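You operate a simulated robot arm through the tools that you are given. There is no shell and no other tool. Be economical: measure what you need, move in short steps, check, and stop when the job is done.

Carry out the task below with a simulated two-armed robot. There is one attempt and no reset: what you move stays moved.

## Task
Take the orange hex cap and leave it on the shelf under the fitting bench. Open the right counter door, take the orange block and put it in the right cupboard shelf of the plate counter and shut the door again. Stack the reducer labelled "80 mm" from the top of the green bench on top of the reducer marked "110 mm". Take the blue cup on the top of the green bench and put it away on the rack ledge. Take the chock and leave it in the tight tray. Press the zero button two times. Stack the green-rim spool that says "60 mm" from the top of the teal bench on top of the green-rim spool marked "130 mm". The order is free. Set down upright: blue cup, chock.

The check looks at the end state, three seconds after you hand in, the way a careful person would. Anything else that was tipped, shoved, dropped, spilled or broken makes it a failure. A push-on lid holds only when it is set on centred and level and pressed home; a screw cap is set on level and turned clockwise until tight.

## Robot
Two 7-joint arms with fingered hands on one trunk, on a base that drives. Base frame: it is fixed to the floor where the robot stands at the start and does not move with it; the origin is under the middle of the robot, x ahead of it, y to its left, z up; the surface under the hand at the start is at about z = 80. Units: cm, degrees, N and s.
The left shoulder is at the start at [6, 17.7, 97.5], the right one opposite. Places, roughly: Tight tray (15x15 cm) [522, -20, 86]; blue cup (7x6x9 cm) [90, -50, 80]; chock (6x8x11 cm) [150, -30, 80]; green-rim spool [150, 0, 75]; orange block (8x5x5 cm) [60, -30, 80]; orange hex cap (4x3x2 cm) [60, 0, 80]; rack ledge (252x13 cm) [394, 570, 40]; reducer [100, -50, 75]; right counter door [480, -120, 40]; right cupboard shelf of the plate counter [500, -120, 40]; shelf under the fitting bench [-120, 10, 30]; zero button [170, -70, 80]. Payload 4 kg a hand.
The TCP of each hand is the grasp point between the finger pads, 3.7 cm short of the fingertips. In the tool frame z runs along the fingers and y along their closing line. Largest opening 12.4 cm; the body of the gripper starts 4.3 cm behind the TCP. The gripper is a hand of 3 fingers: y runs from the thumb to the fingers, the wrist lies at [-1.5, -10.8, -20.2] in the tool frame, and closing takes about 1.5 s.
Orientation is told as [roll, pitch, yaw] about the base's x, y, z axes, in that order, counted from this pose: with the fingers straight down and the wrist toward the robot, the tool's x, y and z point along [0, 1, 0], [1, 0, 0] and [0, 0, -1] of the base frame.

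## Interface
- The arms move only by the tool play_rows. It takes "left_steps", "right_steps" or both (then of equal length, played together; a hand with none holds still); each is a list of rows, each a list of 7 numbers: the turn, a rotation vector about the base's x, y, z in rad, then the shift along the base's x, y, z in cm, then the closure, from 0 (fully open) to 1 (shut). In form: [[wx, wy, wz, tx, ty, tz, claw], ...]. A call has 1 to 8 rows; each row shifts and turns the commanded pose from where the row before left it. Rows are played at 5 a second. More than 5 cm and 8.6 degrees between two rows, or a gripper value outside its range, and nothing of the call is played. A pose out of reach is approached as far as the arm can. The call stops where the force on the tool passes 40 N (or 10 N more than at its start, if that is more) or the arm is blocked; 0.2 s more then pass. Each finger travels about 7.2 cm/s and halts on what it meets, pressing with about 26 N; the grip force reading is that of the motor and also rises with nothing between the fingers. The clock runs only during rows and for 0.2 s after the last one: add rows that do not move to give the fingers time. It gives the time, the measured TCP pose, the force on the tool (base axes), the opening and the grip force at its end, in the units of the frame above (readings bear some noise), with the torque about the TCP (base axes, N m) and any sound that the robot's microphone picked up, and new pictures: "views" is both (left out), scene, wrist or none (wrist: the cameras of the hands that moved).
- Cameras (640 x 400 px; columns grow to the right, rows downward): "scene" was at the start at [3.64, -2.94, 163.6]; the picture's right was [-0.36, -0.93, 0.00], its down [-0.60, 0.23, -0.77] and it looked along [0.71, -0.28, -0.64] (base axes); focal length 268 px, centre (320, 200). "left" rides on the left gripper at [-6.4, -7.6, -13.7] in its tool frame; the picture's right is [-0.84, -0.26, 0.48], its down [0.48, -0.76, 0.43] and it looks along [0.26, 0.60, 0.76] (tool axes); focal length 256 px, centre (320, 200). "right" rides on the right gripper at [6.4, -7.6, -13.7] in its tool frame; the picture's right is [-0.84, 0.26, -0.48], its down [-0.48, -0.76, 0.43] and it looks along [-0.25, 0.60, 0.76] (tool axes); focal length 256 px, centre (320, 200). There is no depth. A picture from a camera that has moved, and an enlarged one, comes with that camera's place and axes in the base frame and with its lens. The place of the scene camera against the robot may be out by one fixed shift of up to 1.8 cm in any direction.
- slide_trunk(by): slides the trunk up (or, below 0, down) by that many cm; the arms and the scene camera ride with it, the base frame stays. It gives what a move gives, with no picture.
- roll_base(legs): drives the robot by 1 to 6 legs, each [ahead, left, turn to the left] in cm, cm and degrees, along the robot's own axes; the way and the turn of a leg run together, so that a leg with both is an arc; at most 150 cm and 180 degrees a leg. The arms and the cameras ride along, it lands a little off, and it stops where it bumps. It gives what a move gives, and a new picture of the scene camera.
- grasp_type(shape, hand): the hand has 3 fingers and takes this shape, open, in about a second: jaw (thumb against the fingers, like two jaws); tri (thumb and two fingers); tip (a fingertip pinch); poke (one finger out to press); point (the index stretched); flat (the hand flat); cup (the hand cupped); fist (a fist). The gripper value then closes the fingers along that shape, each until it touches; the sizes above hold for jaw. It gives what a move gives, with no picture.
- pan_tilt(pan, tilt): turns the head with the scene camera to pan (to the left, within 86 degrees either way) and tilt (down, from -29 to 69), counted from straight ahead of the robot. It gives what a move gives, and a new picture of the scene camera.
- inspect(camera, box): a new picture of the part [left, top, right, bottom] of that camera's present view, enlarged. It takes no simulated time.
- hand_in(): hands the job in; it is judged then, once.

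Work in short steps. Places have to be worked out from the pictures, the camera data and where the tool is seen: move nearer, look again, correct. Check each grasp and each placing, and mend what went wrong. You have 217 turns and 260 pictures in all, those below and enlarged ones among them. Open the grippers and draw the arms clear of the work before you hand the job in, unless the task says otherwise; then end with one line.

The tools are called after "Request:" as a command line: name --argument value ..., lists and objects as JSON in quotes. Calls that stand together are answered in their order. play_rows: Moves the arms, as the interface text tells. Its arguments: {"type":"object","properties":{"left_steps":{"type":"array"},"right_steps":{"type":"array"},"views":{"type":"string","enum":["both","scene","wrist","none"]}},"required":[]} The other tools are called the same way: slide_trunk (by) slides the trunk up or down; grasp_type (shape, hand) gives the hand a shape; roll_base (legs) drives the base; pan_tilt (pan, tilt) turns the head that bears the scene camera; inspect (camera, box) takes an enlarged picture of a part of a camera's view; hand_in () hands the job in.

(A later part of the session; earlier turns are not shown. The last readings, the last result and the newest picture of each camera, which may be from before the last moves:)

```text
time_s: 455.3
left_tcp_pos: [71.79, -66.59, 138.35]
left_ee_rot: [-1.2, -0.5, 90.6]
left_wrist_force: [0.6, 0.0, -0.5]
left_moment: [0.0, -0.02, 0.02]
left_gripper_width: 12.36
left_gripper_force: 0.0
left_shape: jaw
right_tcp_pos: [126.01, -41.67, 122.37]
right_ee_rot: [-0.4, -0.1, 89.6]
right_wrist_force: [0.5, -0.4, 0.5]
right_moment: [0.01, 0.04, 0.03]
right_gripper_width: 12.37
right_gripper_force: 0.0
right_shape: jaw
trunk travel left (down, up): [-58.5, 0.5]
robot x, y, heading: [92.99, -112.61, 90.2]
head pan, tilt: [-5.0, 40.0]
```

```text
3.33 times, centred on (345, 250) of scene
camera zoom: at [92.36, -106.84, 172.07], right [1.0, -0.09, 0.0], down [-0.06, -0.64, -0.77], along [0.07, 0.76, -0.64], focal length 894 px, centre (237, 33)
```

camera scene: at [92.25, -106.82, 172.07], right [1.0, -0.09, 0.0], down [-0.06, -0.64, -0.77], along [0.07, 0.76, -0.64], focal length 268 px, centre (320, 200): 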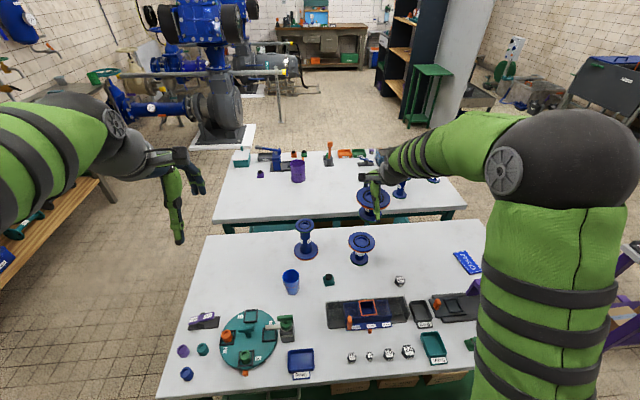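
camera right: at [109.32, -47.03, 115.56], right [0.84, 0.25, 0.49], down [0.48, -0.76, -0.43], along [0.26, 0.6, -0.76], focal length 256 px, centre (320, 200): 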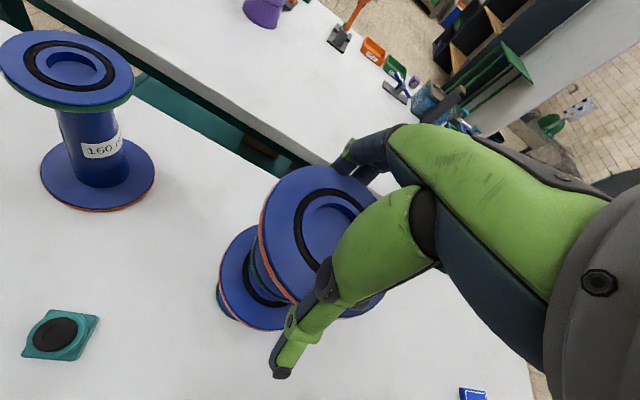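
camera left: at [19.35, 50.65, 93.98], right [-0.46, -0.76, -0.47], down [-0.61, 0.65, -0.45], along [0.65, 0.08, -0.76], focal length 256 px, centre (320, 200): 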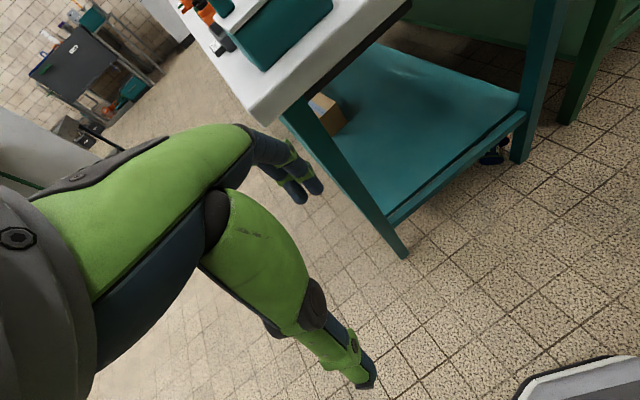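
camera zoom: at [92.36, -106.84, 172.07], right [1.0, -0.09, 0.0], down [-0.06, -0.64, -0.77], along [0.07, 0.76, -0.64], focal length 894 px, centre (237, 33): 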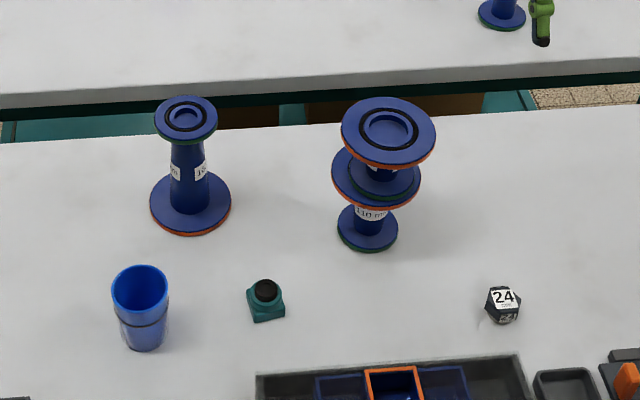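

The 80 mm stands squarely on the 110 mm. Next the blue cup: I move the left hand above it (≈ (87, -49.7)).

Request:
play_rows --left_steps '[[0, 0, 0, 1.9, 2.1, -4, 0], [0, 0, 0, 1.9, 2.1, -4, 0], [0, 0, 0, 1.9, 2.1, -4, 0], [0, 0, 0, 1.9, 2.1, -4, 0], [0, 0, 0, 1.9, 2.1, -4, 0], [0, 0, 0, 1.9, 2.1, -4, 0], [0, 0, 0, 1.9, 2.1, -4, 0], [0, 0, 0, 1.9, 2.1, -4, 0]]' --views "wrist"

```text
time_s: 457.1
left_tcp_pos: [86.73, -49.45, 106.39]
left_ee_rot: [-1.2, -0.5, 90.7]
left_wrist_force: [0.5, -0.7, -0.6]
left_moment: [-0.03, 0.0, 0.01]
left_gripper_width: 12.36
left_gripper_force: 0.0
left_shape: jaw
right_tcp_pos: [125.94, -41.5, 122.16]
right_ee_rot: [-0.4, 0.1, 89.6]
right_wrist_force: [-0.2, 0.2, -0.6]
right_moment: [0.0, -0.01, 0.01]
right_gripper_width: 12.33
right_gripper_force: 0.1
right_shape: jaw
trunk travel left (down, up): [-58.5, 0.5]
robot x, y, heading: [92.82, -112.41, 90.2]
head pan, tilt: [-5.0, 40.0]
camera left: at [92.85, -57.08, 119.98], right [0.85, -0.24, -0.47], down [-0.46, -0.76, -0.45], along [-0.25, 0.6, -0.76], focal length 256 px, centre (320, 200)
```

left: 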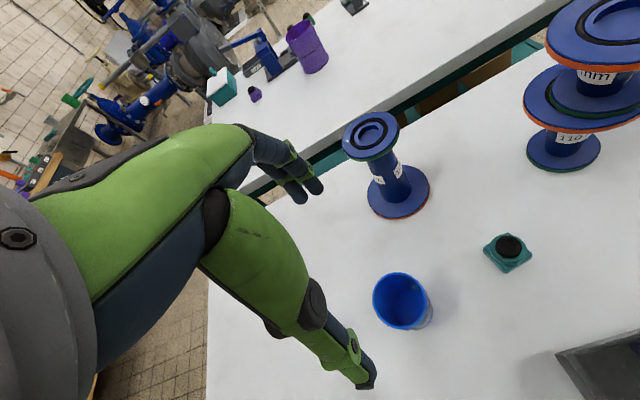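

Cup rim center is at (88.2, -50.5). I align, descend over it, and grip the body.

Request:
play_rows --left_steps '[[0, 0, 0, 0.8, -0.5, -4, 0], [0, 0, 0, 0.7, -0.5, -4, 0], [0, 0, 0, 0, 0, -4, 0], [0, 0, 0, 0, 0, -3.5, 0], [0, 0, 0, 0, 0, -2.5, 0], [0, 0, 0, 0, 0, -2.2, 0], [0, 0, 0, 0, 0, 0, 0]]' --views "wrist"

```text
time_s: 458.7
left_tcp_pos: [88.2, -50.74, 86.26]
left_ee_rot: [-1.2, -0.5, 90.7]
left_wrist_force: [0.2, 0.7, 0.2]
left_moment: [0.01, 0.0, -0.03]
left_gripper_width: 12.38
left_gripper_force: 0.0
left_shape: jaw
right_tcp_pos: [125.91, -41.63, 122.34]
right_ee_rot: [-0.4, -0.2, 89.5]
right_wrist_force: [0.6, 0.9, 1.0]
right_moment: [0.03, -0.03, 0.03]
right_gripper_width: 12.4
right_gripper_force: 0.0
right_shape: jaw
trunk travel left (down, up): [-58.5, 0.5]
robot x, y, heading: [92.94, -112.43, 90.2]
head pan, tilt: [-5.0, 40.0]
camera left: at [94.46, -58.43, 99.86], right [0.85, -0.24, -0.47], down [-0.46, -0.76, -0.45], along [-0.25, 0.6, -0.76], focal length 256 px, centre (320, 200)
```

left: 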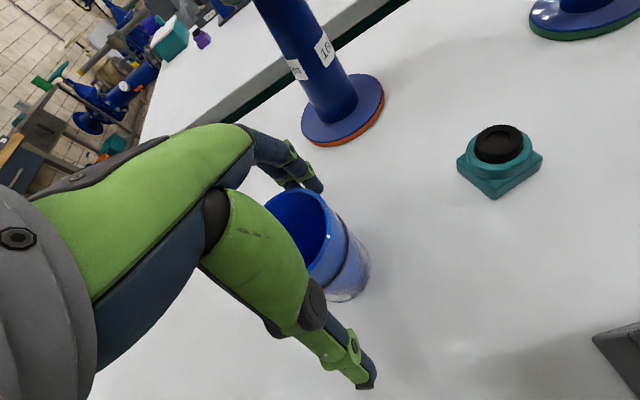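

Request:
play_rows --left_steps '[[0, 0, 0, 0, 0, -0.6, 0.15], [0, 0, 0, 0, 0, 0, 0.25], [0, 0, 0, 0, 0, 0, 0.32], [0, 0, 0, 0, 0, 0, 0.38], [0, 0, 0, 0, 0, 0, 0.44], [0, 0, 0, 0, 0, 0, 0.5], [0, 0, 0, 0, 0, 0, 0.55], [0, 0, 0, 0, 0, 0, 0.6]]' --views "wrist"

```text
time_s: 460.5
left_tcp_pos: [88.42, -50.71, 85.58]
left_ee_rot: [-1.1, -0.5, 90.7]
left_wrist_force: [-0.4, 0.2, -0.1]
left_moment: [0.02, -0.03, -0.03]
left_gripper_width: 5.67
left_gripper_force: 25.8
left_shape: jaw
right_tcp_pos: [125.95, -41.66, 122.35]
right_ee_rot: [-0.4, -0.1, 89.6]
right_wrist_force: [0.0, -1.2, -0.6]
right_moment: [0.01, -0.05, 0.04]
right_gripper_width: 12.37
right_gripper_force: 0.0
right_shape: jaw
trunk travel left (down, up): [-58.5, 0.5]
robot x, y, heading: [92.75, -112.43, 90.0]
head pan, tilt: [-5.0, 40.0]
camera left: at [94.48, -58.41, 99.22], right [0.85, -0.24, -0.47], down [-0.46, -0.76, -0.45], along [-0.25, 0.6, -0.76], focal length 256 px, centre (320, 200)
```

left: 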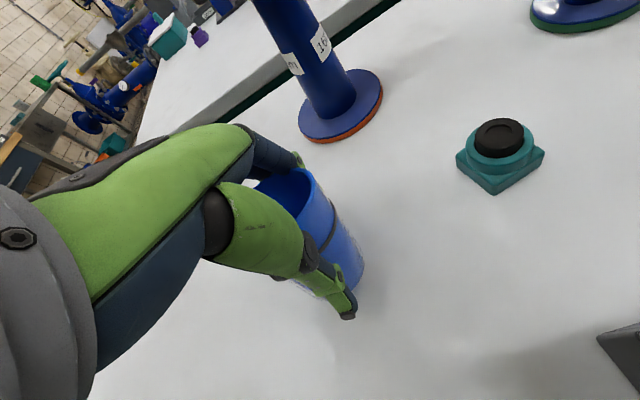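

Cup gripped. I lift it and check, then drive around the near end to the left side of the teal bench.

Request:
play_rows --left_steps '[[0, 0, 0, 0, 0, 2, 0.6], [0, 0, 0, 0, 0, 4, 0.6], [0, 0, 0, 0, -1, 4.8, 0.6], [0, 0, 0, 0, -1, 4.8, 0.6], [0, 0, 0, 0, -1, 4.8, 0.6], [0, 0, 0, 0, -1, 4.8, 0.6], [0, 0, 0, 0, -1, 4.8, 0.6], [0, 0, 0, -2, 0, 4, 0.6]]' --views "wrist"

```text
time_s: 462.3
left_tcp_pos: [86.08, -55.65, 119.5]
left_ee_rot: [-1.4, -0.4, 90.7]
left_wrist_force: [0.1, 0.7, 0.0]
left_moment: [0.01, -0.03, -0.01]
left_gripper_width: 5.69
left_gripper_force: 25.3
left_shape: jaw
right_tcp_pos: [125.72, -41.68, 122.26]
right_ee_rot: [-0.5, 0.0, 89.6]
right_wrist_force: [0.0, 0.0, 0.0]
right_moment: [-0.02, 0.01, -0.02]
right_gripper_width: 12.38
right_gripper_force: 0.1
right_shape: jaw
trunk travel left (down, up): [-58.5, 0.5]
robot x, y, heading: [92.56, -112.48, 90.2]
head pan, tilt: [-5.0, 40.0]
camera left: at [92.25, -63.29, 133.18], right [0.85, -0.24, -0.47], down [-0.46, -0.76, -0.45], along [-0.25, 0.6, -0.76], focal length 256 px, centre (320, 200)
```

left: 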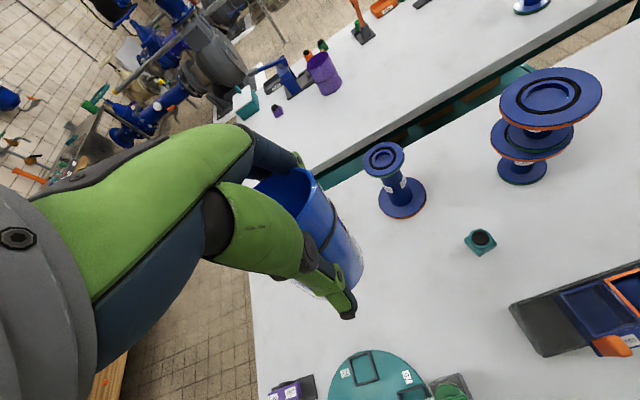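

Request:
roll_base --legs '[[-33, 0, 0], [0, 113, 0], [120, 0, 0], [122, 0, 0], [0, 0, -90], [150, 0, 0]]'

Request:
roll_base --legs '[[36, 0, 0], [0, 0, -90]]'

```text
time_s: 492.0
left_tcp_pos: [189.15, 110.83, 119.44]
left_ee_rot: [-1.3, -0.4, 3.5]
left_wrist_force: [0.5, -0.5, -0.8]
left_moment: [0.02, 0.0, 0.02]
left_gripper_width: 5.62
left_gripper_force: 25.8
left_shape: jaw
right_tcp_pos: [204.97, 71.87, 122.42]
right_ee_rot: [-0.4, -0.1, 2.6]
right_wrist_force: [-0.1, 0.3, 0.2]
right_moment: [-0.01, 0.02, 0.0]
right_gripper_width: 12.36
right_gripper_force: 0.1
right_shape: jaw
trunk travel left (down, up): [-58.5, 0.5]
robot x, y, heading: [132.59, 101.22, 3.0]
head pan, tilt: [-5.0, 40.0]
camera scene: at [136.81, 101.09, 172.07], right [-0.03, -1.0, 0.0], down [-0.64, 0.02, -0.77], along [0.77, -0.03, -0.64], focal length 268 px, centre (320, 200)
```

scene: 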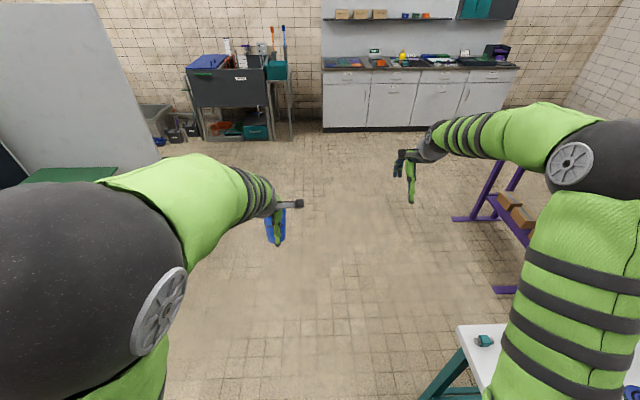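

```text
time_s: 498.2
left_tcp_pos: [176.35, 46.56, 119.36]
left_ee_rot: [-1.2, -0.5, -88.2]
left_wrist_force: [0.3, -1.1, 0.1]
left_moment: [0.0, 0.0, 0.01]
left_gripper_width: 5.56
left_gripper_force: 26.1
left_shape: jaw
right_tcp_pos: [136.88, 31.84, 122.32]
right_ee_rot: [-0.4, -0.1, -89.2]
right_wrist_force: [-0.1, -0.1, -0.1]
right_moment: [-0.01, 0.0, -0.02]
right_gripper_width: 12.39
right_gripper_force: 0.0
right_shape: jaw
trunk travel left (down, up): [-58.5, 0.5]
robot x, y, heading: [168.73, 103.31, -88.7]
head pan, tilt: [-5.0, 40.0]
camera scene: at [166.62, 97.98, 172.07], right [-1.0, 0.07, 0.0], down [0.04, 0.64, -0.77], along [-0.05, -0.76, -0.64], focal length 268 px, centre (320, 200)
```

scene: 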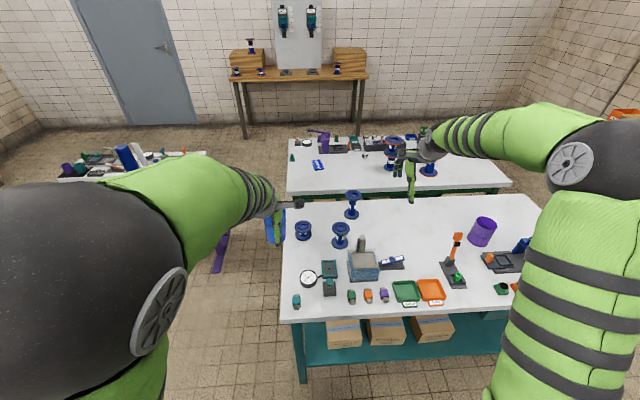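

I shift the base so the right hand can take the 60 mm spool (≈ (169, 15)).

Request:
roll_base --legs '[[22, 20, -1.3]]'

Request:
play_rows --right_steps '[[0, 0, 0, 2, 1, -2.5, 0], [0, 0, 0, 2, 1, -2.5, 0], [0, 0, 0, 2, 1, -2.5, 0], [0, 0, 0, 2, 1, -2.5, 0]]' --views "wrist"

```text
time_s: 500.2
left_tcp_pos: [195.45, 24.54, 119.46]
left_ee_rot: [-1.3, -0.5, -89.1]
left_wrist_force: [-0.2, 0.6, -0.2]
left_moment: [-0.03, 0.05, 0.02]
left_gripper_width: 5.6
left_gripper_force: 25.9
left_shape: jaw
right_tcp_pos: [155.79, 10.52, 122.27]
right_ee_rot: [-0.5, -0.1, -90.3]
right_wrist_force: [-0.1, 0.1, -0.1]
right_moment: [-0.01, 0.01, -0.02]
right_gripper_width: 12.37
right_gripper_force: 0.1
right_shape: jaw
trunk travel left (down, up): [-58.5, 0.5]
robot x, y, heading: [188.79, 81.59, -90.1]
head pan, tilt: [-5.0, 40.0]
camera scene: at [186.79, 76.14, 172.07], right [-1.0, 0.08, 0.0], down [0.05, 0.64, -0.77], along [-0.06, -0.76, -0.64], focal length 268 px, centre (320, 200)
```

scene: 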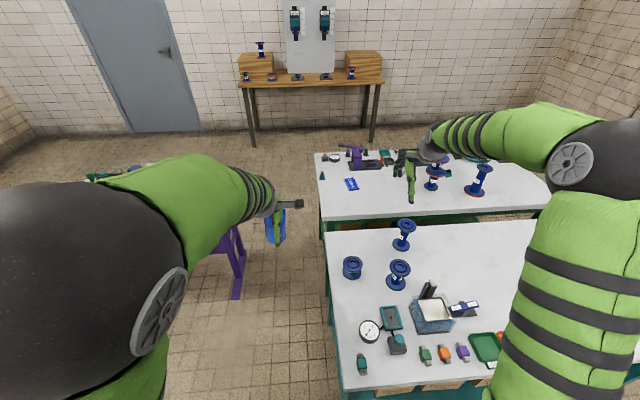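

```text
time_s: 501.2
left_tcp_pos: [195.4, 24.6, 119.5]
left_ee_rot: [-1.4, -0.4, -89.2]
left_wrist_force: [-0.4, -0.1, 0.1]
left_moment: [0.01, -0.02, -0.01]
left_gripper_width: 5.6
left_gripper_force: 26.0
left_shape: jaw
right_tcp_pos: [163.69, 14.77, 112.27]
right_ee_rot: [-0.4, -0.1, -90.2]
right_wrist_force: [0.5, 0.4, -0.3]
right_moment: [0.03, -0.01, -0.01]
right_gripper_width: 12.34
right_gripper_force: 0.1
right_shape: jaw
trunk travel left (down, up): [-58.5, 0.5]
robot x, y, heading: [188.79, 81.97, -89.8]
head pan, tilt: [-5.0, 40.0]
camera right: at [170.1, 22.34, 125.88], right [-0.83, -0.25, 0.49], down [-0.48, 0.76, -0.43], along [-0.26, -0.6, -0.76], focal length 256 px, centre (320, 200)
```

right: 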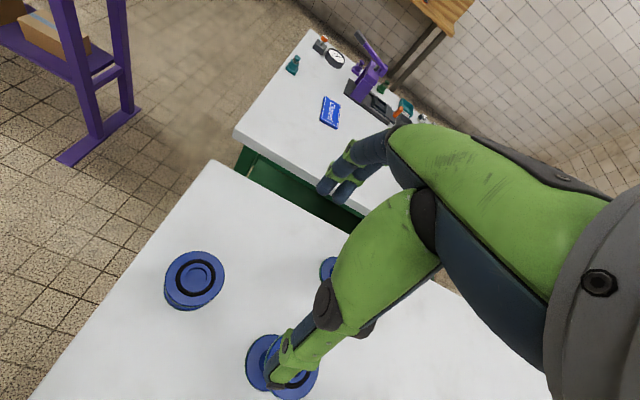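

The 60 mm spool's top is at (170.6, 13.2), ~8.4 cm wide. I align and lower, checking once.

Request:
play_rows --right_steps '[[0, 0, 0, 2.3, -0.5, -3, 0], [0, 0, 0, 2.3, -0.5, -3, 0], [0, 0, 0, 2.3, -0.5, -3, 0], [0, 0, 0, 0, 0, -3, 0.05], [0, 0, 0, 0, 0, -2, 0.1]]' --views "wrist"

```text
time_s: 502.4
left_tcp_pos: [195.57, 24.55, 119.36]
left_ee_rot: [-1.2, -0.4, -89.1]
left_wrist_force: [-0.2, -0.1, -0.7]
left_moment: [0.02, 0.01, 0.01]
left_gripper_width: 5.59
left_gripper_force: 26.1
left_shape: jaw
right_tcp_pos: [170.57, 13.06, 98.33]
right_ee_rot: [-0.4, -0.1, -90.2]
right_wrist_force: [0.2, 0.1, -0.5]
right_moment: [-0.01, 0.0, -0.03]
right_gripper_width: 11.19
right_gripper_force: 0.2
right_shape: jaw
trunk travel left (down, up): [-58.5, 0.5]
robot x, y, heading: [188.53, 81.77, -89.8]
head pan, tilt: [-5.0, 40.0]
camera right: at [176.97, 20.68, 111.87], right [-0.83, -0.25, 0.49], down [-0.48, 0.76, -0.43], along [-0.26, -0.6, -0.76], focal length 256 px, centre (320, 200)
```

right: 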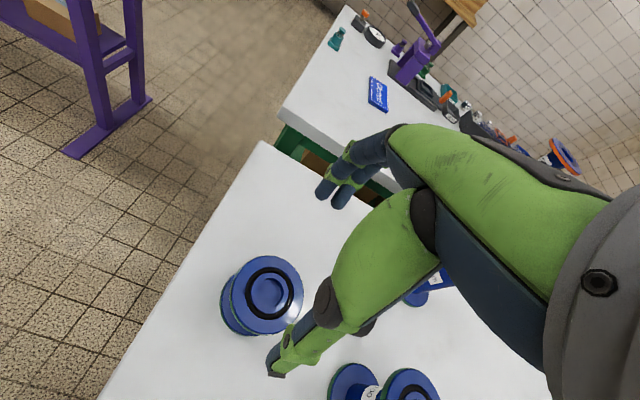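

Request:
play_rows --right_steps '[[0, 0, 0, -0.3, 1, -3.5, 0.1], [0, 0, 0, 0, 0, -3.5, 0.1], [0, 0, 0, 0, 0, -3, 0.1], [0, 0, 0, 0, 0, -2.4, 0.12], [0, 0, 0, 0, 0, 0, 0.16], [0, 0, 0, 0, 0, 0, 0.2], [0, 0, 0, 0, 0, 0, 0.24], [0, 0, 0, 0, 0, 0, 0.27]]' --views "wrist"

```text
time_s: 504.2
left_tcp_pos: [195.45, 24.6, 119.44]
left_ee_rot: [-1.3, -0.5, -89.2]
left_wrist_force: [-0.3, 0.4, -0.9]
left_moment: [0.0, 0.0, -0.01]
left_gripper_width: 5.58
left_gripper_force: 25.5
left_shape: jaw
right_tcp_pos: [170.4, 14.26, 85.9]
right_ee_rot: [-0.5, 0.0, -90.3]
right_wrist_force: [0.1, -0.4, 0.8]
right_moment: [0.05, 0.03, 0.0]
right_gripper_width: 9.05
right_gripper_force: 0.1
right_shape: jaw
trunk travel left (down, up): [-58.5, 0.5]
robot x, y, heading: [188.92, 81.74, -89.7]
head pan, tilt: [-5.0, 40.0]
camera right: at [176.78, 21.85, 99.51], right [-0.84, -0.25, 0.49], down [-0.48, 0.76, -0.43], along [-0.26, -0.6, -0.76], focal length 256 px, centre (320, 200)
```

right: 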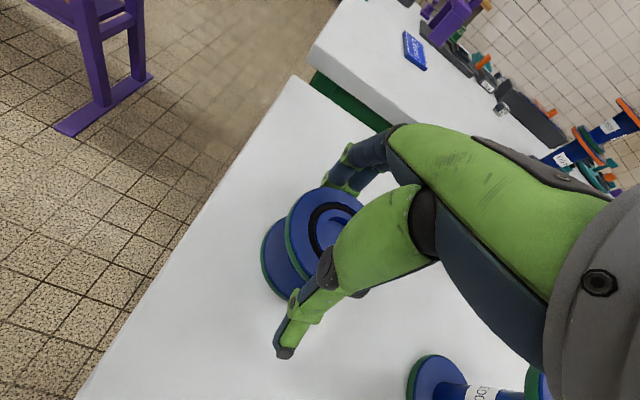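

Straddling the flange at width 9. Closing gradually onto it.

Request:
play_rows --right_steps '[[0, 0, 0, 0, 0, 0, 0.3], [0, 0, 0, 0, 0, 0, 0.33], [0, 0, 0, 0, 0, 0, 0.36], [0, 0, 0, 0, 0, 0, 0.4], [0, 0, 0, 0, 0, 0, 0.45], [0, 0, 0, 0, 0, 0, 0.5], [0, 0, 0, 0, 0, 0, 0.5]]' --views "wrist"

```text
time_s: 505.8
left_tcp_pos: [195.53, 24.69, 119.54]
left_ee_rot: [-1.1, -0.6, -89.2]
left_wrist_force: [0.3, 0.2, -0.9]
left_moment: [0.03, -0.03, 0.01]
left_gripper_width: 5.59
left_gripper_force: 25.6
left_shape: jaw
right_tcp_pos: [170.42, 14.24, 85.87]
right_ee_rot: [-0.4, -0.1, -90.3]
right_wrist_force: [-0.3, 1.8, 2.2]
right_moment: [-0.07, 0.01, 0.02]
right_gripper_width: 8.01
right_gripper_force: 25.7
right_shape: jaw
trunk travel left (down, up): [-58.5, 0.5]
robot x, y, heading: [188.67, 81.63, -90.0]
head pan, tilt: [-5.0, 40.0]
camera right: at [176.8, 21.87, 99.53], right [-0.84, -0.25, 0.49], down [-0.48, 0.76, -0.43], along [-0.26, -0.6, -0.76], focal length 256 px, centre (320, 200)
```

right: 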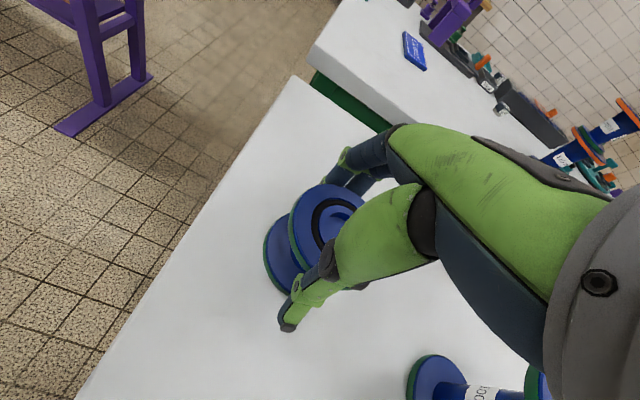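

Gripped. I lift and carry it toward the 130 mm spool.

Request:
play_rows --right_steps '[[0, 0, 0, 0, 0, 2, 0.5], [0, 0, 0, 0, 0, 4.5, 0.5], [0, 0, 0, 0, 0, 5, 0.5], [0, 0, 0, 0, 0, 5, 0.5], [0, 0, 0, 0, 0, 5, 0.5], [0, 0, 0, 0, 0, 5, 0.5], [0, 0, 0, -4, -1.5, 2, 0.5], [0, 0, 0, -4, -2, 0, 0.5]]' --views "none"

Request:
play_rows --right_steps '[[0, 0, 0, -4, -2, 0, 0.5], [0, 0, 0, -4, -2, 0, 0.5], [0, 0, 0, -4, -2, 0, 0.5], [0, 0, 0, -2, 0, 0, 0.5]]' --views "both"

```text
time_s: 507.6
left_tcp_pos: [195.4, 24.65, 119.48]
left_ee_rot: [-1.2, -0.6, -89.3]
left_wrist_force: [-0.2, -0.2, -0.2]
left_moment: [0.04, 0.04, -0.03]
left_gripper_width: 5.58
left_gripper_force: 26.1
left_shape: jaw
right_tcp_pos: [162.45, 10.7, 114.28]
right_ee_rot: [-0.3, 0.0, -90.2]
right_wrist_force: [-0.9, 0.6, -0.7]
right_moment: [0.05, -0.03, -0.01]
right_gripper_width: 8.01
right_gripper_force: 25.8
right_shape: jaw
trunk travel left (down, up): [-58.5, 0.5]
robot x, y, heading: [188.56, 81.38, -89.8]
head pan, tilt: [-5.0, 40.0]
```

```text
time_s: 508.6
left_tcp_pos: [195.44, 24.6, 119.45]
left_ee_rot: [-1.2, -0.5, -89.2]
left_wrist_force: [-0.1, 1.3, -0.6]
left_moment: [0.01, -0.05, -0.03]
left_gripper_width: 5.57
left_gripper_force: 26.0
left_shape: jaw
right_tcp_pos: [148.3, 4.48, 114.45]
right_ee_rot: [-0.5, -0.1, -90.1]
right_wrist_force: [-0.1, -0.1, -0.8]
right_moment: [0.01, 0.01, 0.0]
right_gripper_width: 8.04
right_gripper_force: 26.3
right_shape: jaw
trunk travel left (down, up): [-58.5, 0.5]
robot x, y, heading: [189.02, 81.85, -89.6]
head pan, tilt: [-5.0, 40.0]
camera scene: at [186.72, 76.3, 172.08], right [-1.0, 0.08, 0.0], down [0.05, 0.64, -0.77], along [-0.06, -0.76, -0.64], focal length 268 px, centre (320, 200)
camera right: at [154.69, 12.02, 127.99], right [-0.83, -0.25, 0.49], down [-0.48, 0.76, -0.43], along [-0.26, -0.6, -0.76], focal length 256 px, centre (320, 200)
```

scene: 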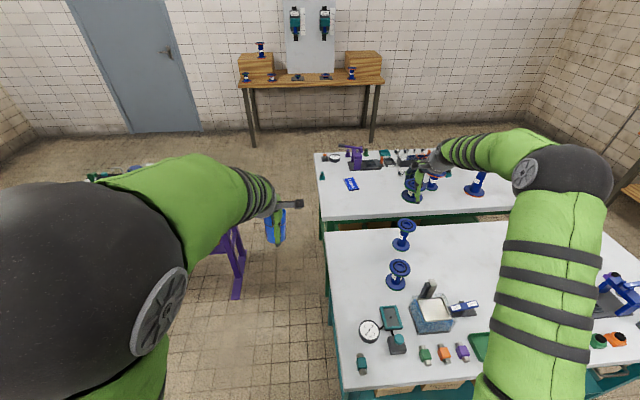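
right: 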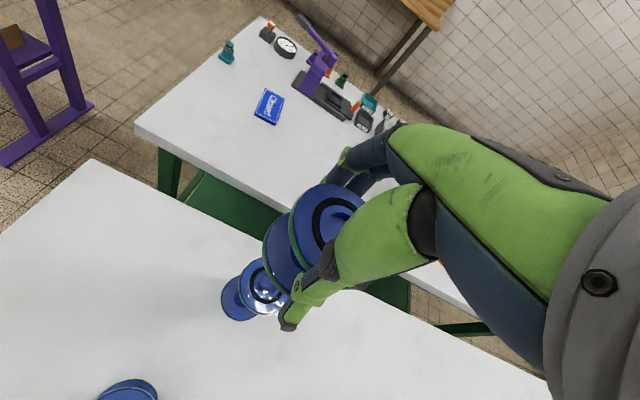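

The 130 mm top is at about (146.2, 1.9). I move over it and lower to just above for a visual check.

Request:
play_rows --right_steps '[[0, 0, 0, -1, -0.8, -3, 0.5], [0, 0, 0, -1.1, -0.8, -4, 0.5], [0, 0, 0, 0, 0, -4, 0.5], [0, 0, 0, 0, 0, -2, 0.5]]' --views "wrist"

Request:
inspect --camera "scene" --box '[360, 160, 460, 250]'

```text
time_s: 509.6
left_tcp_pos: [195.38, 24.64, 119.44]
left_ee_rot: [-1.2, -0.6, -89.1]
left_wrist_force: [0.6, -0.8, 0.3]
left_moment: [0.04, 0.02, -0.01]
left_gripper_width: 5.57
left_gripper_force: 25.4
left_shape: jaw
right_tcp_pos: [146.34, 3.02, 101.4]
right_ee_rot: [-0.4, -0.1, -90.4]
right_wrist_force: [-0.7, 0.4, -2.5]
right_moment: [0.02, 0.01, 0.03]
right_gripper_width: 8.0
right_gripper_force: 26.1
right_shape: jaw
trunk travel left (down, up): [-58.5, 0.5]
robot x, y, heading: [188.68, 81.54, -89.8]
head pan, tilt: [-5.0, 40.0]
camera right: at [152.68, 10.62, 115.02], right [-0.84, -0.25, 0.49], down [-0.48, 0.76, -0.43], along [-0.26, -0.6, -0.76], focal length 256 px, centre (320, 200)
```

right: 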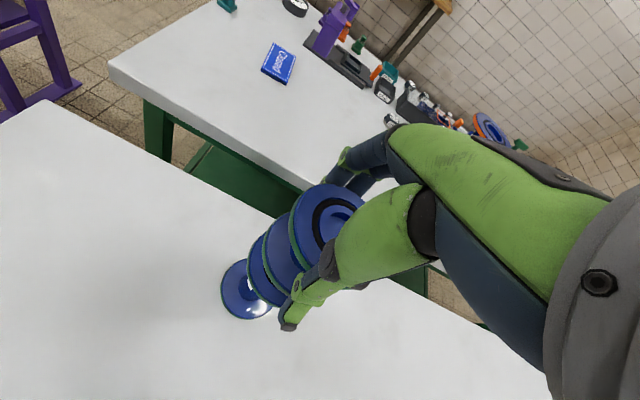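

```text
4.44 times, centred on (410, 205) of scene
camera zoom: at [186.67, 76.2, 172.07], right [-1.0, 0.08, 0.0], down [0.05, 0.64, -0.77], along [-0.06, -0.76, -0.64], focal length 1192 px, centre (-80, 178)
```

zoom: 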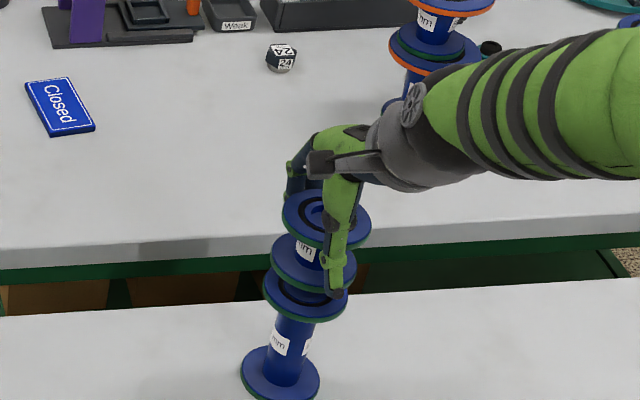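

Lateral alignment matches; a hair too far in −y. I correct +0.4 and lower to contact.

Request:
play_rows --right_steps '[[0, 0, 0, 0, 0.4, -0.9, 0.5], [0, 0, 0, 0, 0, -0.8, 0.5], [0, 0, 0, 0, 0, -0.5, 0.5], [0, 0, 0, 0, 0, -0.4, 0.5], [0, 0, 0, 0, 0, 0, 0.5]]' --views "none"

Request:
inspect --camera "scene" --box '[360, 160, 460, 250]'

```text
time_s: 510.8
left_tcp_pos: [195.46, 24.74, 119.46]
left_ee_rot: [-1.2, -0.6, -89.2]
left_wrist_force: [-0.1, 0.2, 0.2]
left_moment: [0.0, -0.01, -0.03]
left_gripper_width: 5.61
left_gripper_force: 25.9
left_shape: jaw
right_tcp_pos: [146.37, 3.42, 99.04]
right_ee_rot: [-0.4, -0.1, -90.3]
right_wrist_force: [0.2, -0.8, 1.2]
right_moment: [-0.1, 0.03, 0.02]
right_gripper_width: 8.04
right_gripper_force: 26.2
right_shape: jaw
trunk travel left (down, up): [-58.5, 0.5]
robot x, y, heading: [188.66, 81.85, -89.8]
head pan, tilt: [-5.0, 40.0]
```

```text
4.44 times, centred on (410, 205) of scene
camera zoom: at [186.71, 76.25, 172.08], right [-1.0, 0.08, 0.0], down [0.05, 0.64, -0.77], along [-0.06, -0.76, -0.64], focal length 1192 px, centre (-80, 178)
```

zoom: 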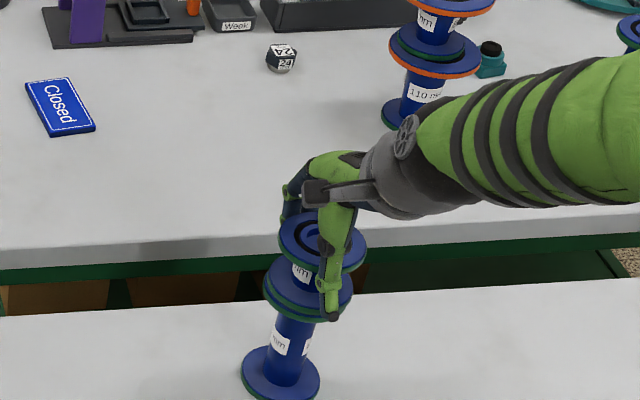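

Contact and the flanges coincide. Releasing slowly.

Request:
play_rows --right_steps '[[0, 0, 0, 0, 0, -0.3, 0.45], [0, 0, 0, 0, 0, 0, 0.36], [0, 0, 0, 0, 0, 0, 0.33], [0, 0, 0, 0, 0, 0, 0.3], [0, 0, 0, 0, 0, 0, 0.25], [0, 0, 0, 0, 0, 0, 0.15], [0, 0, 0, 0, 0, 0, 0], [0, 0, 0, 0, 0, 0, 0]]' --views "none"

Request:
play_rows --right_steps '[[0, 0, 0, 0, 0, 1.5, 0], [0, 0, 0, 0, 0, 2.5, 0], [0, 0, 0, 0, 0, 4, 0], [0, 0, 0, 0, 0, 5, 0], [0, 0, 0, 0, 0, 5, 0], [0, 0, 0, 0, 2, 4, 0], [0, 0, 0, 0, 4, 2, 0], [0, 0, 0, 0, 4, 0, 0]]' --views "none"

Request:
inspect --camera "scene" --box '[330, 160, 490, 290]'

```text
time_s: 512.6
left_tcp_pos: [195.44, 24.63, 119.49]
left_ee_rot: [-1.3, -0.6, -89.2]
left_wrist_force: [-0.3, -0.1, -0.2]
left_moment: [0.01, 0.01, 0.02]
left_gripper_width: 5.63
left_gripper_force: 26.5
left_shape: jaw
right_tcp_pos: [146.35, 3.35, 98.64]
right_ee_rot: [-0.4, -0.1, -90.3]
right_wrist_force: [0.1, -0.5, 0.5]
right_moment: [0.02, 0.05, 0.0]
right_gripper_width: 12.36
right_gripper_force: 0.0
right_shape: jaw
trunk travel left (down, up): [-58.5, 0.5]
robot x, y, heading: [188.88, 81.64, -89.8]
head pan, tilt: [-5.0, 40.0]
```

```text
time_s: 514.4
left_tcp_pos: [195.39, 24.74, 119.49]
left_ee_rot: [-1.2, -0.5, -89.2]
left_wrist_force: [-0.6, -0.2, -0.2]
left_moment: [-0.01, -0.05, 0.02]
left_gripper_width: 5.6
left_gripper_force: 25.4
left_shape: jaw
right_tcp_pos: [146.54, 13.55, 122.47]
right_ee_rot: [-0.4, -0.1, -90.3]
right_wrist_force: [1.0, -0.1, 0.1]
right_moment: [0.03, 0.02, 0.02]
right_gripper_width: 12.38
right_gripper_force: 0.0
right_shape: jaw
trunk travel left (down, up): [-58.5, 0.5]
robot x, y, heading: [188.98, 81.71, -90.1]
head pan, tilt: [-5.0, 40.0]
```

```text
3.08 times, centred on (410, 225) of scene
camera zoom: at [186.71, 76.36, 172.07], right [-1.0, 0.08, 0.0], down [0.05, 0.64, -0.77], along [-0.06, -0.76, -0.64], focal length 825 px, centre (43, 123)
```

zoom: 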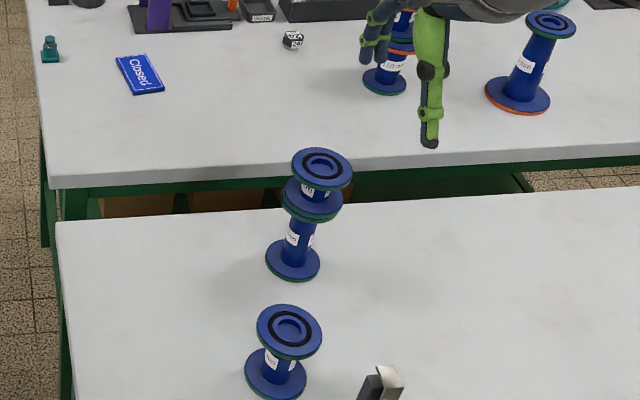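

The 60 mm stands on the 130 mm. Now to the rack: I back off, turn around toward +y and look.

Request:
roll_base --legs '[[-45, 0, 0], [0, 0, 150]]'

Request:
pan_tilt --pan 0 --tilt 15

```text
time_s: 523.4
left_tcp_pos: [211.14, 179.75, 119.45]
left_ee_rot: [-1.2, -0.5, 61.0]
left_wrist_force: [0.0, -0.2, 0.3]
left_moment: [0.0, -0.03, 0.01]
left_gripper_width: 5.52
left_gripper_force: 26.4
left_shape: jaw
right_tcp_pos: [259.24, 165.15, 122.36]
right_ee_rot: [-0.4, 0.0, 59.8]
right_wrist_force: [-0.3, 0.9, -0.3]
right_moment: [0.03, -0.01, 0.03]
right_gripper_width: 12.37
right_gripper_force: 0.1
right_shape: jaw
trunk travel left (down, up): [-58.5, 0.5]
robot x, y, heading: [188.63, 126.95, 60.5]
head pan, tilt: [-5.0, 40.0]
camera scene: at [190.79, 131.65, 172.07], right [0.82, -0.57, 0.0], down [-0.37, -0.53, -0.77], along [0.44, 0.63, -0.64], focal length 268 px, centre (320, 200)
```

scene: 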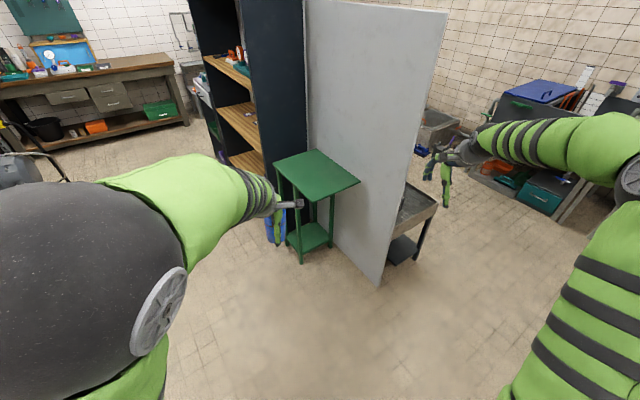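

```text
time_s: 524.2
left_tcp_pos: [211.2, 179.75, 119.5]
left_ee_rot: [-1.2, -0.5, 61.1]
left_wrist_force: [0.3, 0.2, -0.6]
left_moment: [0.01, -0.02, -0.01]
left_gripper_width: 5.52
left_gripper_force: 26.0
left_shape: jaw
right_tcp_pos: [259.21, 165.1, 122.45]
right_ee_rot: [-0.4, -0.1, 59.9]
right_wrist_force: [0.4, 0.5, 0.1]
right_moment: [0.02, -0.01, 0.0]
right_gripper_width: 12.38
right_gripper_force: 0.1
right_shape: jaw
trunk travel left (down, up): [-58.5, 0.5]
robot x, y, heading: [188.63, 127.09, 60.2]
head pan, tilt: [0.0, 15.0]
camera scene: at [190.58, 132.77, 176.02], right [0.87, -0.49, 0.0], down [-0.13, -0.23, -0.97], along [0.48, 0.84, -0.26], focal length 268 px, centre (320, 200)
```

scene: 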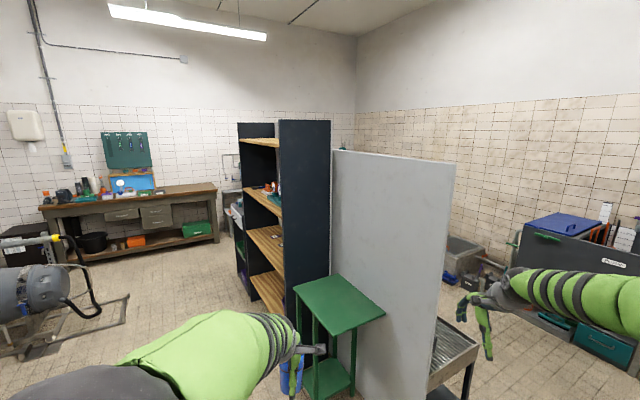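

The rack stands ahead; the ledge (394, 570) lies beyond. I drive along its left side and look.

Request:
roll_base --legs '[[0, 0, 25], [150, 0, 0], [60, 0, -25]]'

```text
time_s: 530.1
left_tcp_pos: [196.31, 276.2, 119.26]
left_ee_rot: [-1.2, -0.5, 84.8]
left_wrist_force: [-0.6, 0.2, -1.3]
left_moment: [0.02, -0.07, 0.0]
left_gripper_width: 5.52
left_gripper_force: 25.9
left_shape: jaw
right_tcp_pos: [245.43, 282.37, 122.42]
right_ee_rot: [-0.2, 0.5, 84.4]
right_wrist_force: [-6.1, 2.1, -2.7]
right_moment: [-0.27, -0.66, -0.13]
right_gripper_width: 12.4
right_gripper_force: 0.1
right_shape: jaw
trunk travel left (down, up): [-58.5, 0.5]
robot x, y, heading: [197.4, 218.7, 84.4]
head pan, tilt: [0.0, 15.0]
stopped in leg 2: the force on the tool passed its limit at 456 N (the readings are from after the stop); the commanded pose is now the measured one
camera scene: at [196.34, 225.64, 176.01], right [0.99, -0.1, 0.0], down [-0.02, -0.26, -0.97], along [0.1, 0.96, -0.26], focal length 268 px, centre (320, 200)
```

scene: 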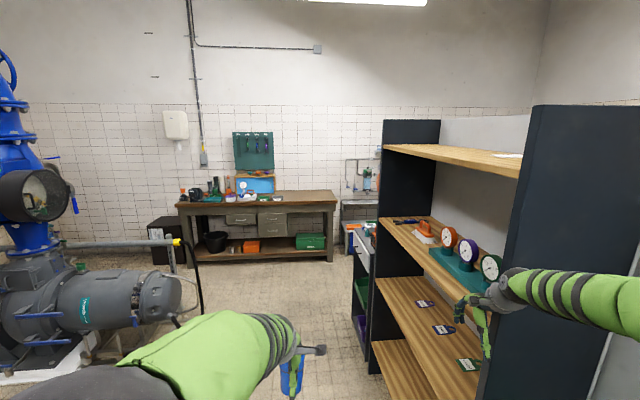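

The right hand bumped the rack's end; nothing appears displaced. I back off, tuck the right hand in, and pass further left.

Request:
roll_base --legs '[[-25, 0, 0], [0, 25, 0]]'

Request:
play_rows --right_steps '[[0, 0, 0, -4, 0, 1, 0], [0, 0, 0, -4, 0, 1, 0], [0, 0, 0, -4, 0, 1, 0], [0, 0, 0, -4, 0, 1, 0], [0, 0, 0, -4, 0, 1, 0]]' --views "none"

Request:
inspect --camera "scene" --box '[330, 110, 640, 330]'

```text
time_s: 533.4
left_tcp_pos: [168.32, 253.59, 119.53]
left_ee_rot: [-1.3, -0.5, 85.4]
left_wrist_force: [-0.1, 0.6, -0.4]
left_moment: [-0.01, -0.01, 0.0]
left_gripper_width: 5.51
left_gripper_force: 26.2
left_shape: jaw
right_tcp_pos: [217.42, 259.88, 122.4]
right_ee_rot: [-0.2, 0.3, 84.6]
right_wrist_force: [-0.4, -0.8, 0.5]
right_moment: [-0.02, -0.04, -0.01]
right_gripper_width: 12.41
right_gripper_force: 0.0
right_shape: jaw
trunk travel left (down, up): [-58.5, 0.5]
robot x, y, heading: [169.65, 196.2, 84.7]
head pan, tilt: [0.0, 15.0]
camera scene: at [168.77, 202.75, 176.03], right [1.0, -0.09, 0.0], down [-0.02, -0.26, -0.97], along [0.09, 0.96, -0.26], focal length 268 px, centre (320, 200)
```

scene: 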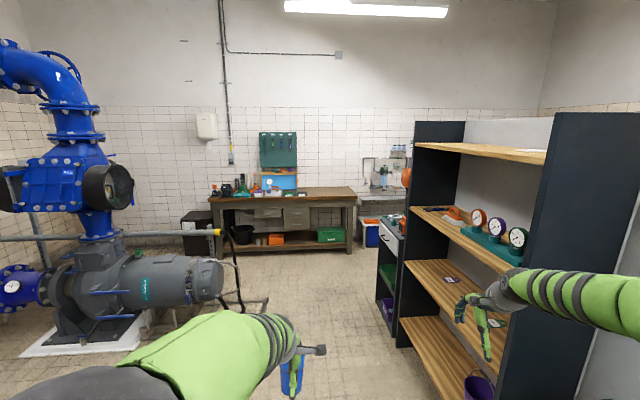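

```text
time_s: 534.6
left_tcp_pos: [168.36, 253.51, 119.51]
left_ee_rot: [-1.3, -0.5, 85.4]
left_wrist_force: [-0.7, 0.6, -1.7]
left_moment: [0.03, -0.03, 0.0]
left_gripper_width: 5.49
left_gripper_force: 25.9
left_shape: jaw
right_tcp_pos: [197.54, 259.97, 127.22]
right_ee_rot: [0.0, 0.4, 84.7]
right_wrist_force: [0.6, -0.8, -1.2]
right_moment: [0.03, 0.01, 0.02]
right_gripper_width: 12.39
right_gripper_force: 0.1
right_shape: jaw
trunk travel left (down, up): [-58.5, 0.5]
robot x, y, heading: [169.78, 196.44, 84.9]
head pan, tilt: [0.0, 15.0]
```

```text
1.82 times, centred on (485, 220) of scene
camera zoom: at [168.81, 202.74, 176.03], right [1.0, -0.09, 0.0], down [-0.02, -0.26, -0.97], along [0.09, 0.96, -0.26], focal length 488 px, centre (20, 164)
```

zoom: 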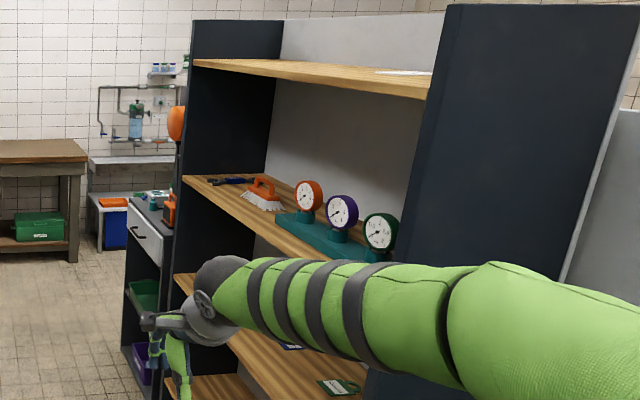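

Request:
roll_base --legs '[[150, 0, 0], [60, 0, 0], [0, 0, -35]]'

```text
time_s: 546.7
left_tcp_pos: [226.3, 452.73, 119.41]
left_ee_rot: [-1.2, -0.4, 48.5]
left_wrist_force: [-0.1, 0.7, -0.6]
left_moment: [-0.01, 0.0, 0.01]
left_gripper_width: 5.52
left_gripper_force: 26.1
left_shape: jaw
right_tcp_pos: [253.71, 440.45, 127.14]
right_ee_rot: [-0.2, 0.3, 47.9]
right_wrist_force: [-1.1, -0.5, 0.0]
right_moment: [0.0, 0.0, -0.01]
right_gripper_width: 12.39
right_gripper_force: 0.1
right_shape: jaw
trunk travel left (down, up): [-58.5, 0.5]
robot x, y, heading: [193.21, 405.85, 47.8]
head pan, tilt: [0.0, 15.0]
camera scene: at [196.08, 410.99, 176.03], right [0.74, -0.67, 0.0], down [-0.17, -0.19, -0.97], along [0.65, 0.72, -0.26], focal length 268 px, centre (320, 200)
```

scene: 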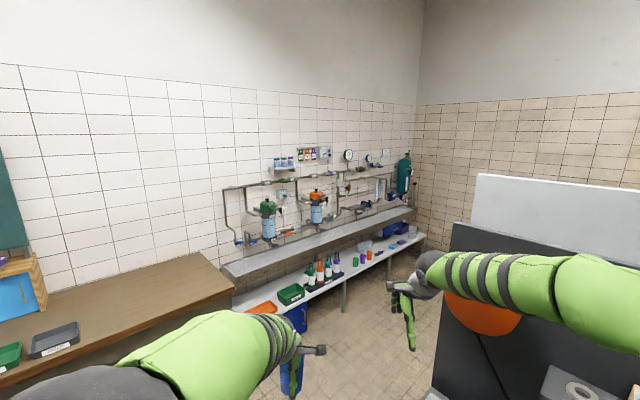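

The pipe rack along the far wall has a lower white ledge — that matches (394, 570, 40). I zoom in.

Request:
inspect --camera "scene" --box '[220, 200, 440, 330]'

```text
2.91 times, centred on (330, 265) of scene
camera zoom: at [196.08, 410.99, 176.03], right [0.74, -0.67, 0.0], down [-0.17, -0.19, -0.97], along [0.65, 0.72, -0.26], focal length 780 px, centre (291, 11)
```

zoom: 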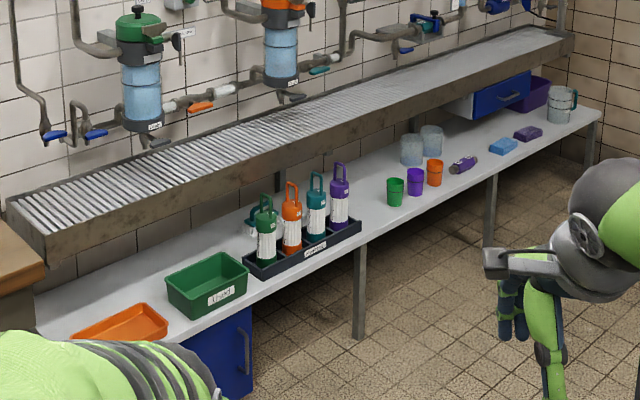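

Target spot: the free gap at x≈374 between the bottle caddy and the green cup. I drive so the left hand faces it.

Request:
roll_base --legs '[[0, 0, 42.2], [80, 0, 0], [0, -150, 0], [0, -39, 0]]'

Request:
pan_tilt --pan 8 --tilt 45

```text
time_s: 562.1
left_tcp_pos: [372.33, 547.25, 119.5]
left_ee_rot: [-1.1, -0.6, 91.6]
left_wrist_force: [0.2, 0.4, -0.9]
left_moment: [0.01, -0.01, 0.03]
left_gripper_width: 5.49
left_gripper_force: 26.2
left_shape: jaw
right_tcp_pos: [400.6, 556.88, 126.99]
right_ee_rot: [-0.1, 0.3, 91.1]
right_wrist_force: [0.4, -0.6, -0.4]
right_moment: [0.0, 0.03, 0.02]
right_gripper_width: 12.37
right_gripper_force: 0.0
right_shape: jaw
trunk travel left (down, up): [-58.5, 0.5]
robot x, y, heading: [379.76, 490.39, 90.9]
head pan, tilt: [0.0, 15.0]
camera scene: at [378.43, 496.95, 176.03], right [1.0, 0.02, 0.0], down [0.0, -0.26, -0.97], along [-0.02, 0.97, -0.26], focal length 268 px, centre (320, 200)
```

scene: 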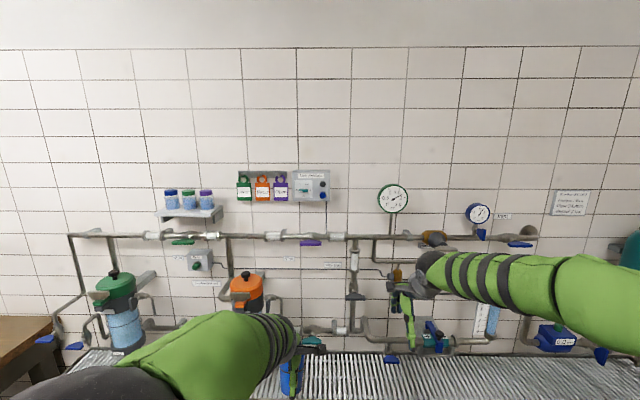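

```text
time_s: 563.0
left_tcp_pos: [372.16, 547.22, 119.46]
left_ee_rot: [-1.2, -0.4, 91.7]
left_wrist_force: [0.4, 0.8, 0.4]
left_moment: [-0.01, 0.01, 0.01]
left_gripper_width: 5.47
left_gripper_force: 25.7
left_shape: jaw
right_tcp_pos: [400.5, 556.89, 127.19]
right_ee_rot: [-0.1, 0.3, 91.1]
right_wrist_force: [-0.2, 0.5, -0.2]
right_moment: [-0.03, 0.04, 0.01]
right_gripper_width: 12.42
right_gripper_force: 0.0
right_shape: jaw
trunk travel left (down, up): [-58.5, 0.5]
robot x, y, heading: [379.82, 490.46, 91.1]
head pan, tilt: [8.0, 45.0]
camera scene: at [377.21, 495.64, 171.35], right [0.99, 0.16, 0.0], down [0.11, -0.7, -0.71], along [-0.11, 0.7, -0.71], focal length 268 px, centre (320, 200)
```

scene: 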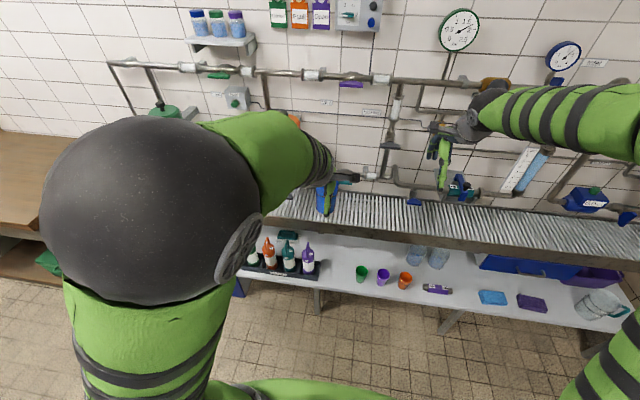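

The exposed ledge strip spans y≈563–575 at z≈40; the free gap is x≈366–385. I retract the right hand a bit and lower the trunk.

Request:
play_rows --right_steps '[[0, 0, 0, 2, -4, 0, 0], [0, 0, 0, 2, -4, 0, 0], [0, 0, 0, 2, -4, 0, 0]]' --views "none"

Request:
slide_trunk --by -40

Request:
slide_trunk --by -15

Request:
inspect --camera "left" --box '[0, 0, 640, 400]'

```text
time_s: 563.9
left_tcp_pos: [372.35, 547.06, 119.64]
left_ee_rot: [-1.2, -0.6, 91.6]
left_wrist_force: [-0.6, -1.5, 0.7]
left_moment: [0.01, 0.02, 0.0]
left_gripper_width: 5.46
left_gripper_force: 25.8
left_shape: jaw
right_tcp_pos: [406.48, 544.5, 127.23]
right_ee_rot: [0.0, 0.3, 91.1]
right_wrist_force: [-1.1, -0.5, -0.8]
right_moment: [0.01, 0.01, -0.02]
right_gripper_width: 12.41
right_gripper_force: 0.1
right_shape: jaw
trunk travel left (down, up): [-58.5, 0.5]
robot x, y, heading: [380.15, 490.41, 91.4]
head pan, tilt: [8.0, 45.0]
```

```text
time_s: 567.7
left_tcp_pos: [372.17, 547.21, 79.43]
left_ee_rot: [-1.2, -0.5, 91.7]
left_wrist_force: [-0.3, 0.1, 0.0]
left_moment: [-0.01, 0.0, 0.02]
left_gripper_width: 5.47
left_gripper_force: 26.4
left_shape: jaw
right_tcp_pos: [406.39, 544.9, 87.16]
right_ee_rot: [-0.1, 0.3, 91.1]
right_wrist_force: [0.4, 0.2, -0.5]
right_moment: [0.03, -0.01, 0.01]
right_gripper_width: 12.38
right_gripper_force: 0.0
right_shape: jaw
trunk travel left (down, up): [-18.5, 40.5]
robot x, y, heading: [379.78, 490.35, 91.1]
head pan, tilt: [8.0, 45.0]
```

```text
time_s: 569.4
left_tcp_pos: [372.11, 547.25, 64.54]
left_ee_rot: [-1.2, -0.5, 91.6]
left_wrist_force: [0.3, 0.0, 0.1]
left_moment: [0.0, -0.01, -0.04]
left_gripper_width: 5.49
left_gripper_force: 26.1
left_shape: jaw
right_tcp_pos: [406.46, 544.75, 72.37]
right_ee_rot: [-0.1, 0.4, 91.2]
right_wrist_force: [0.6, 0.4, 0.2]
right_moment: [0.0, -0.01, 0.02]
right_gripper_width: 12.39
right_gripper_force: 0.1
right_shape: jaw
trunk travel left (down, up): [-3.5, 55.5]
robot x, y, heading: [379.62, 490.76, 91.2]
head pan, tilt: [8.0, 45.0]
```

```text
1.00 times, centred on (320, 200) of left (not enlarged: the box is as wide or as high as the picture)
camera zoom: at [378.5, 539.58, 78.13], right [0.85, -0.23, -0.47], down [-0.45, -0.77, -0.45], along [-0.26, 0.6, -0.76], focal length 256 px, centre (320, 200)
```

zoom: 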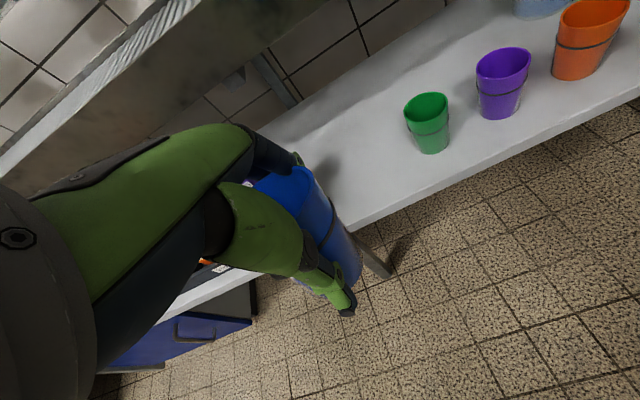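

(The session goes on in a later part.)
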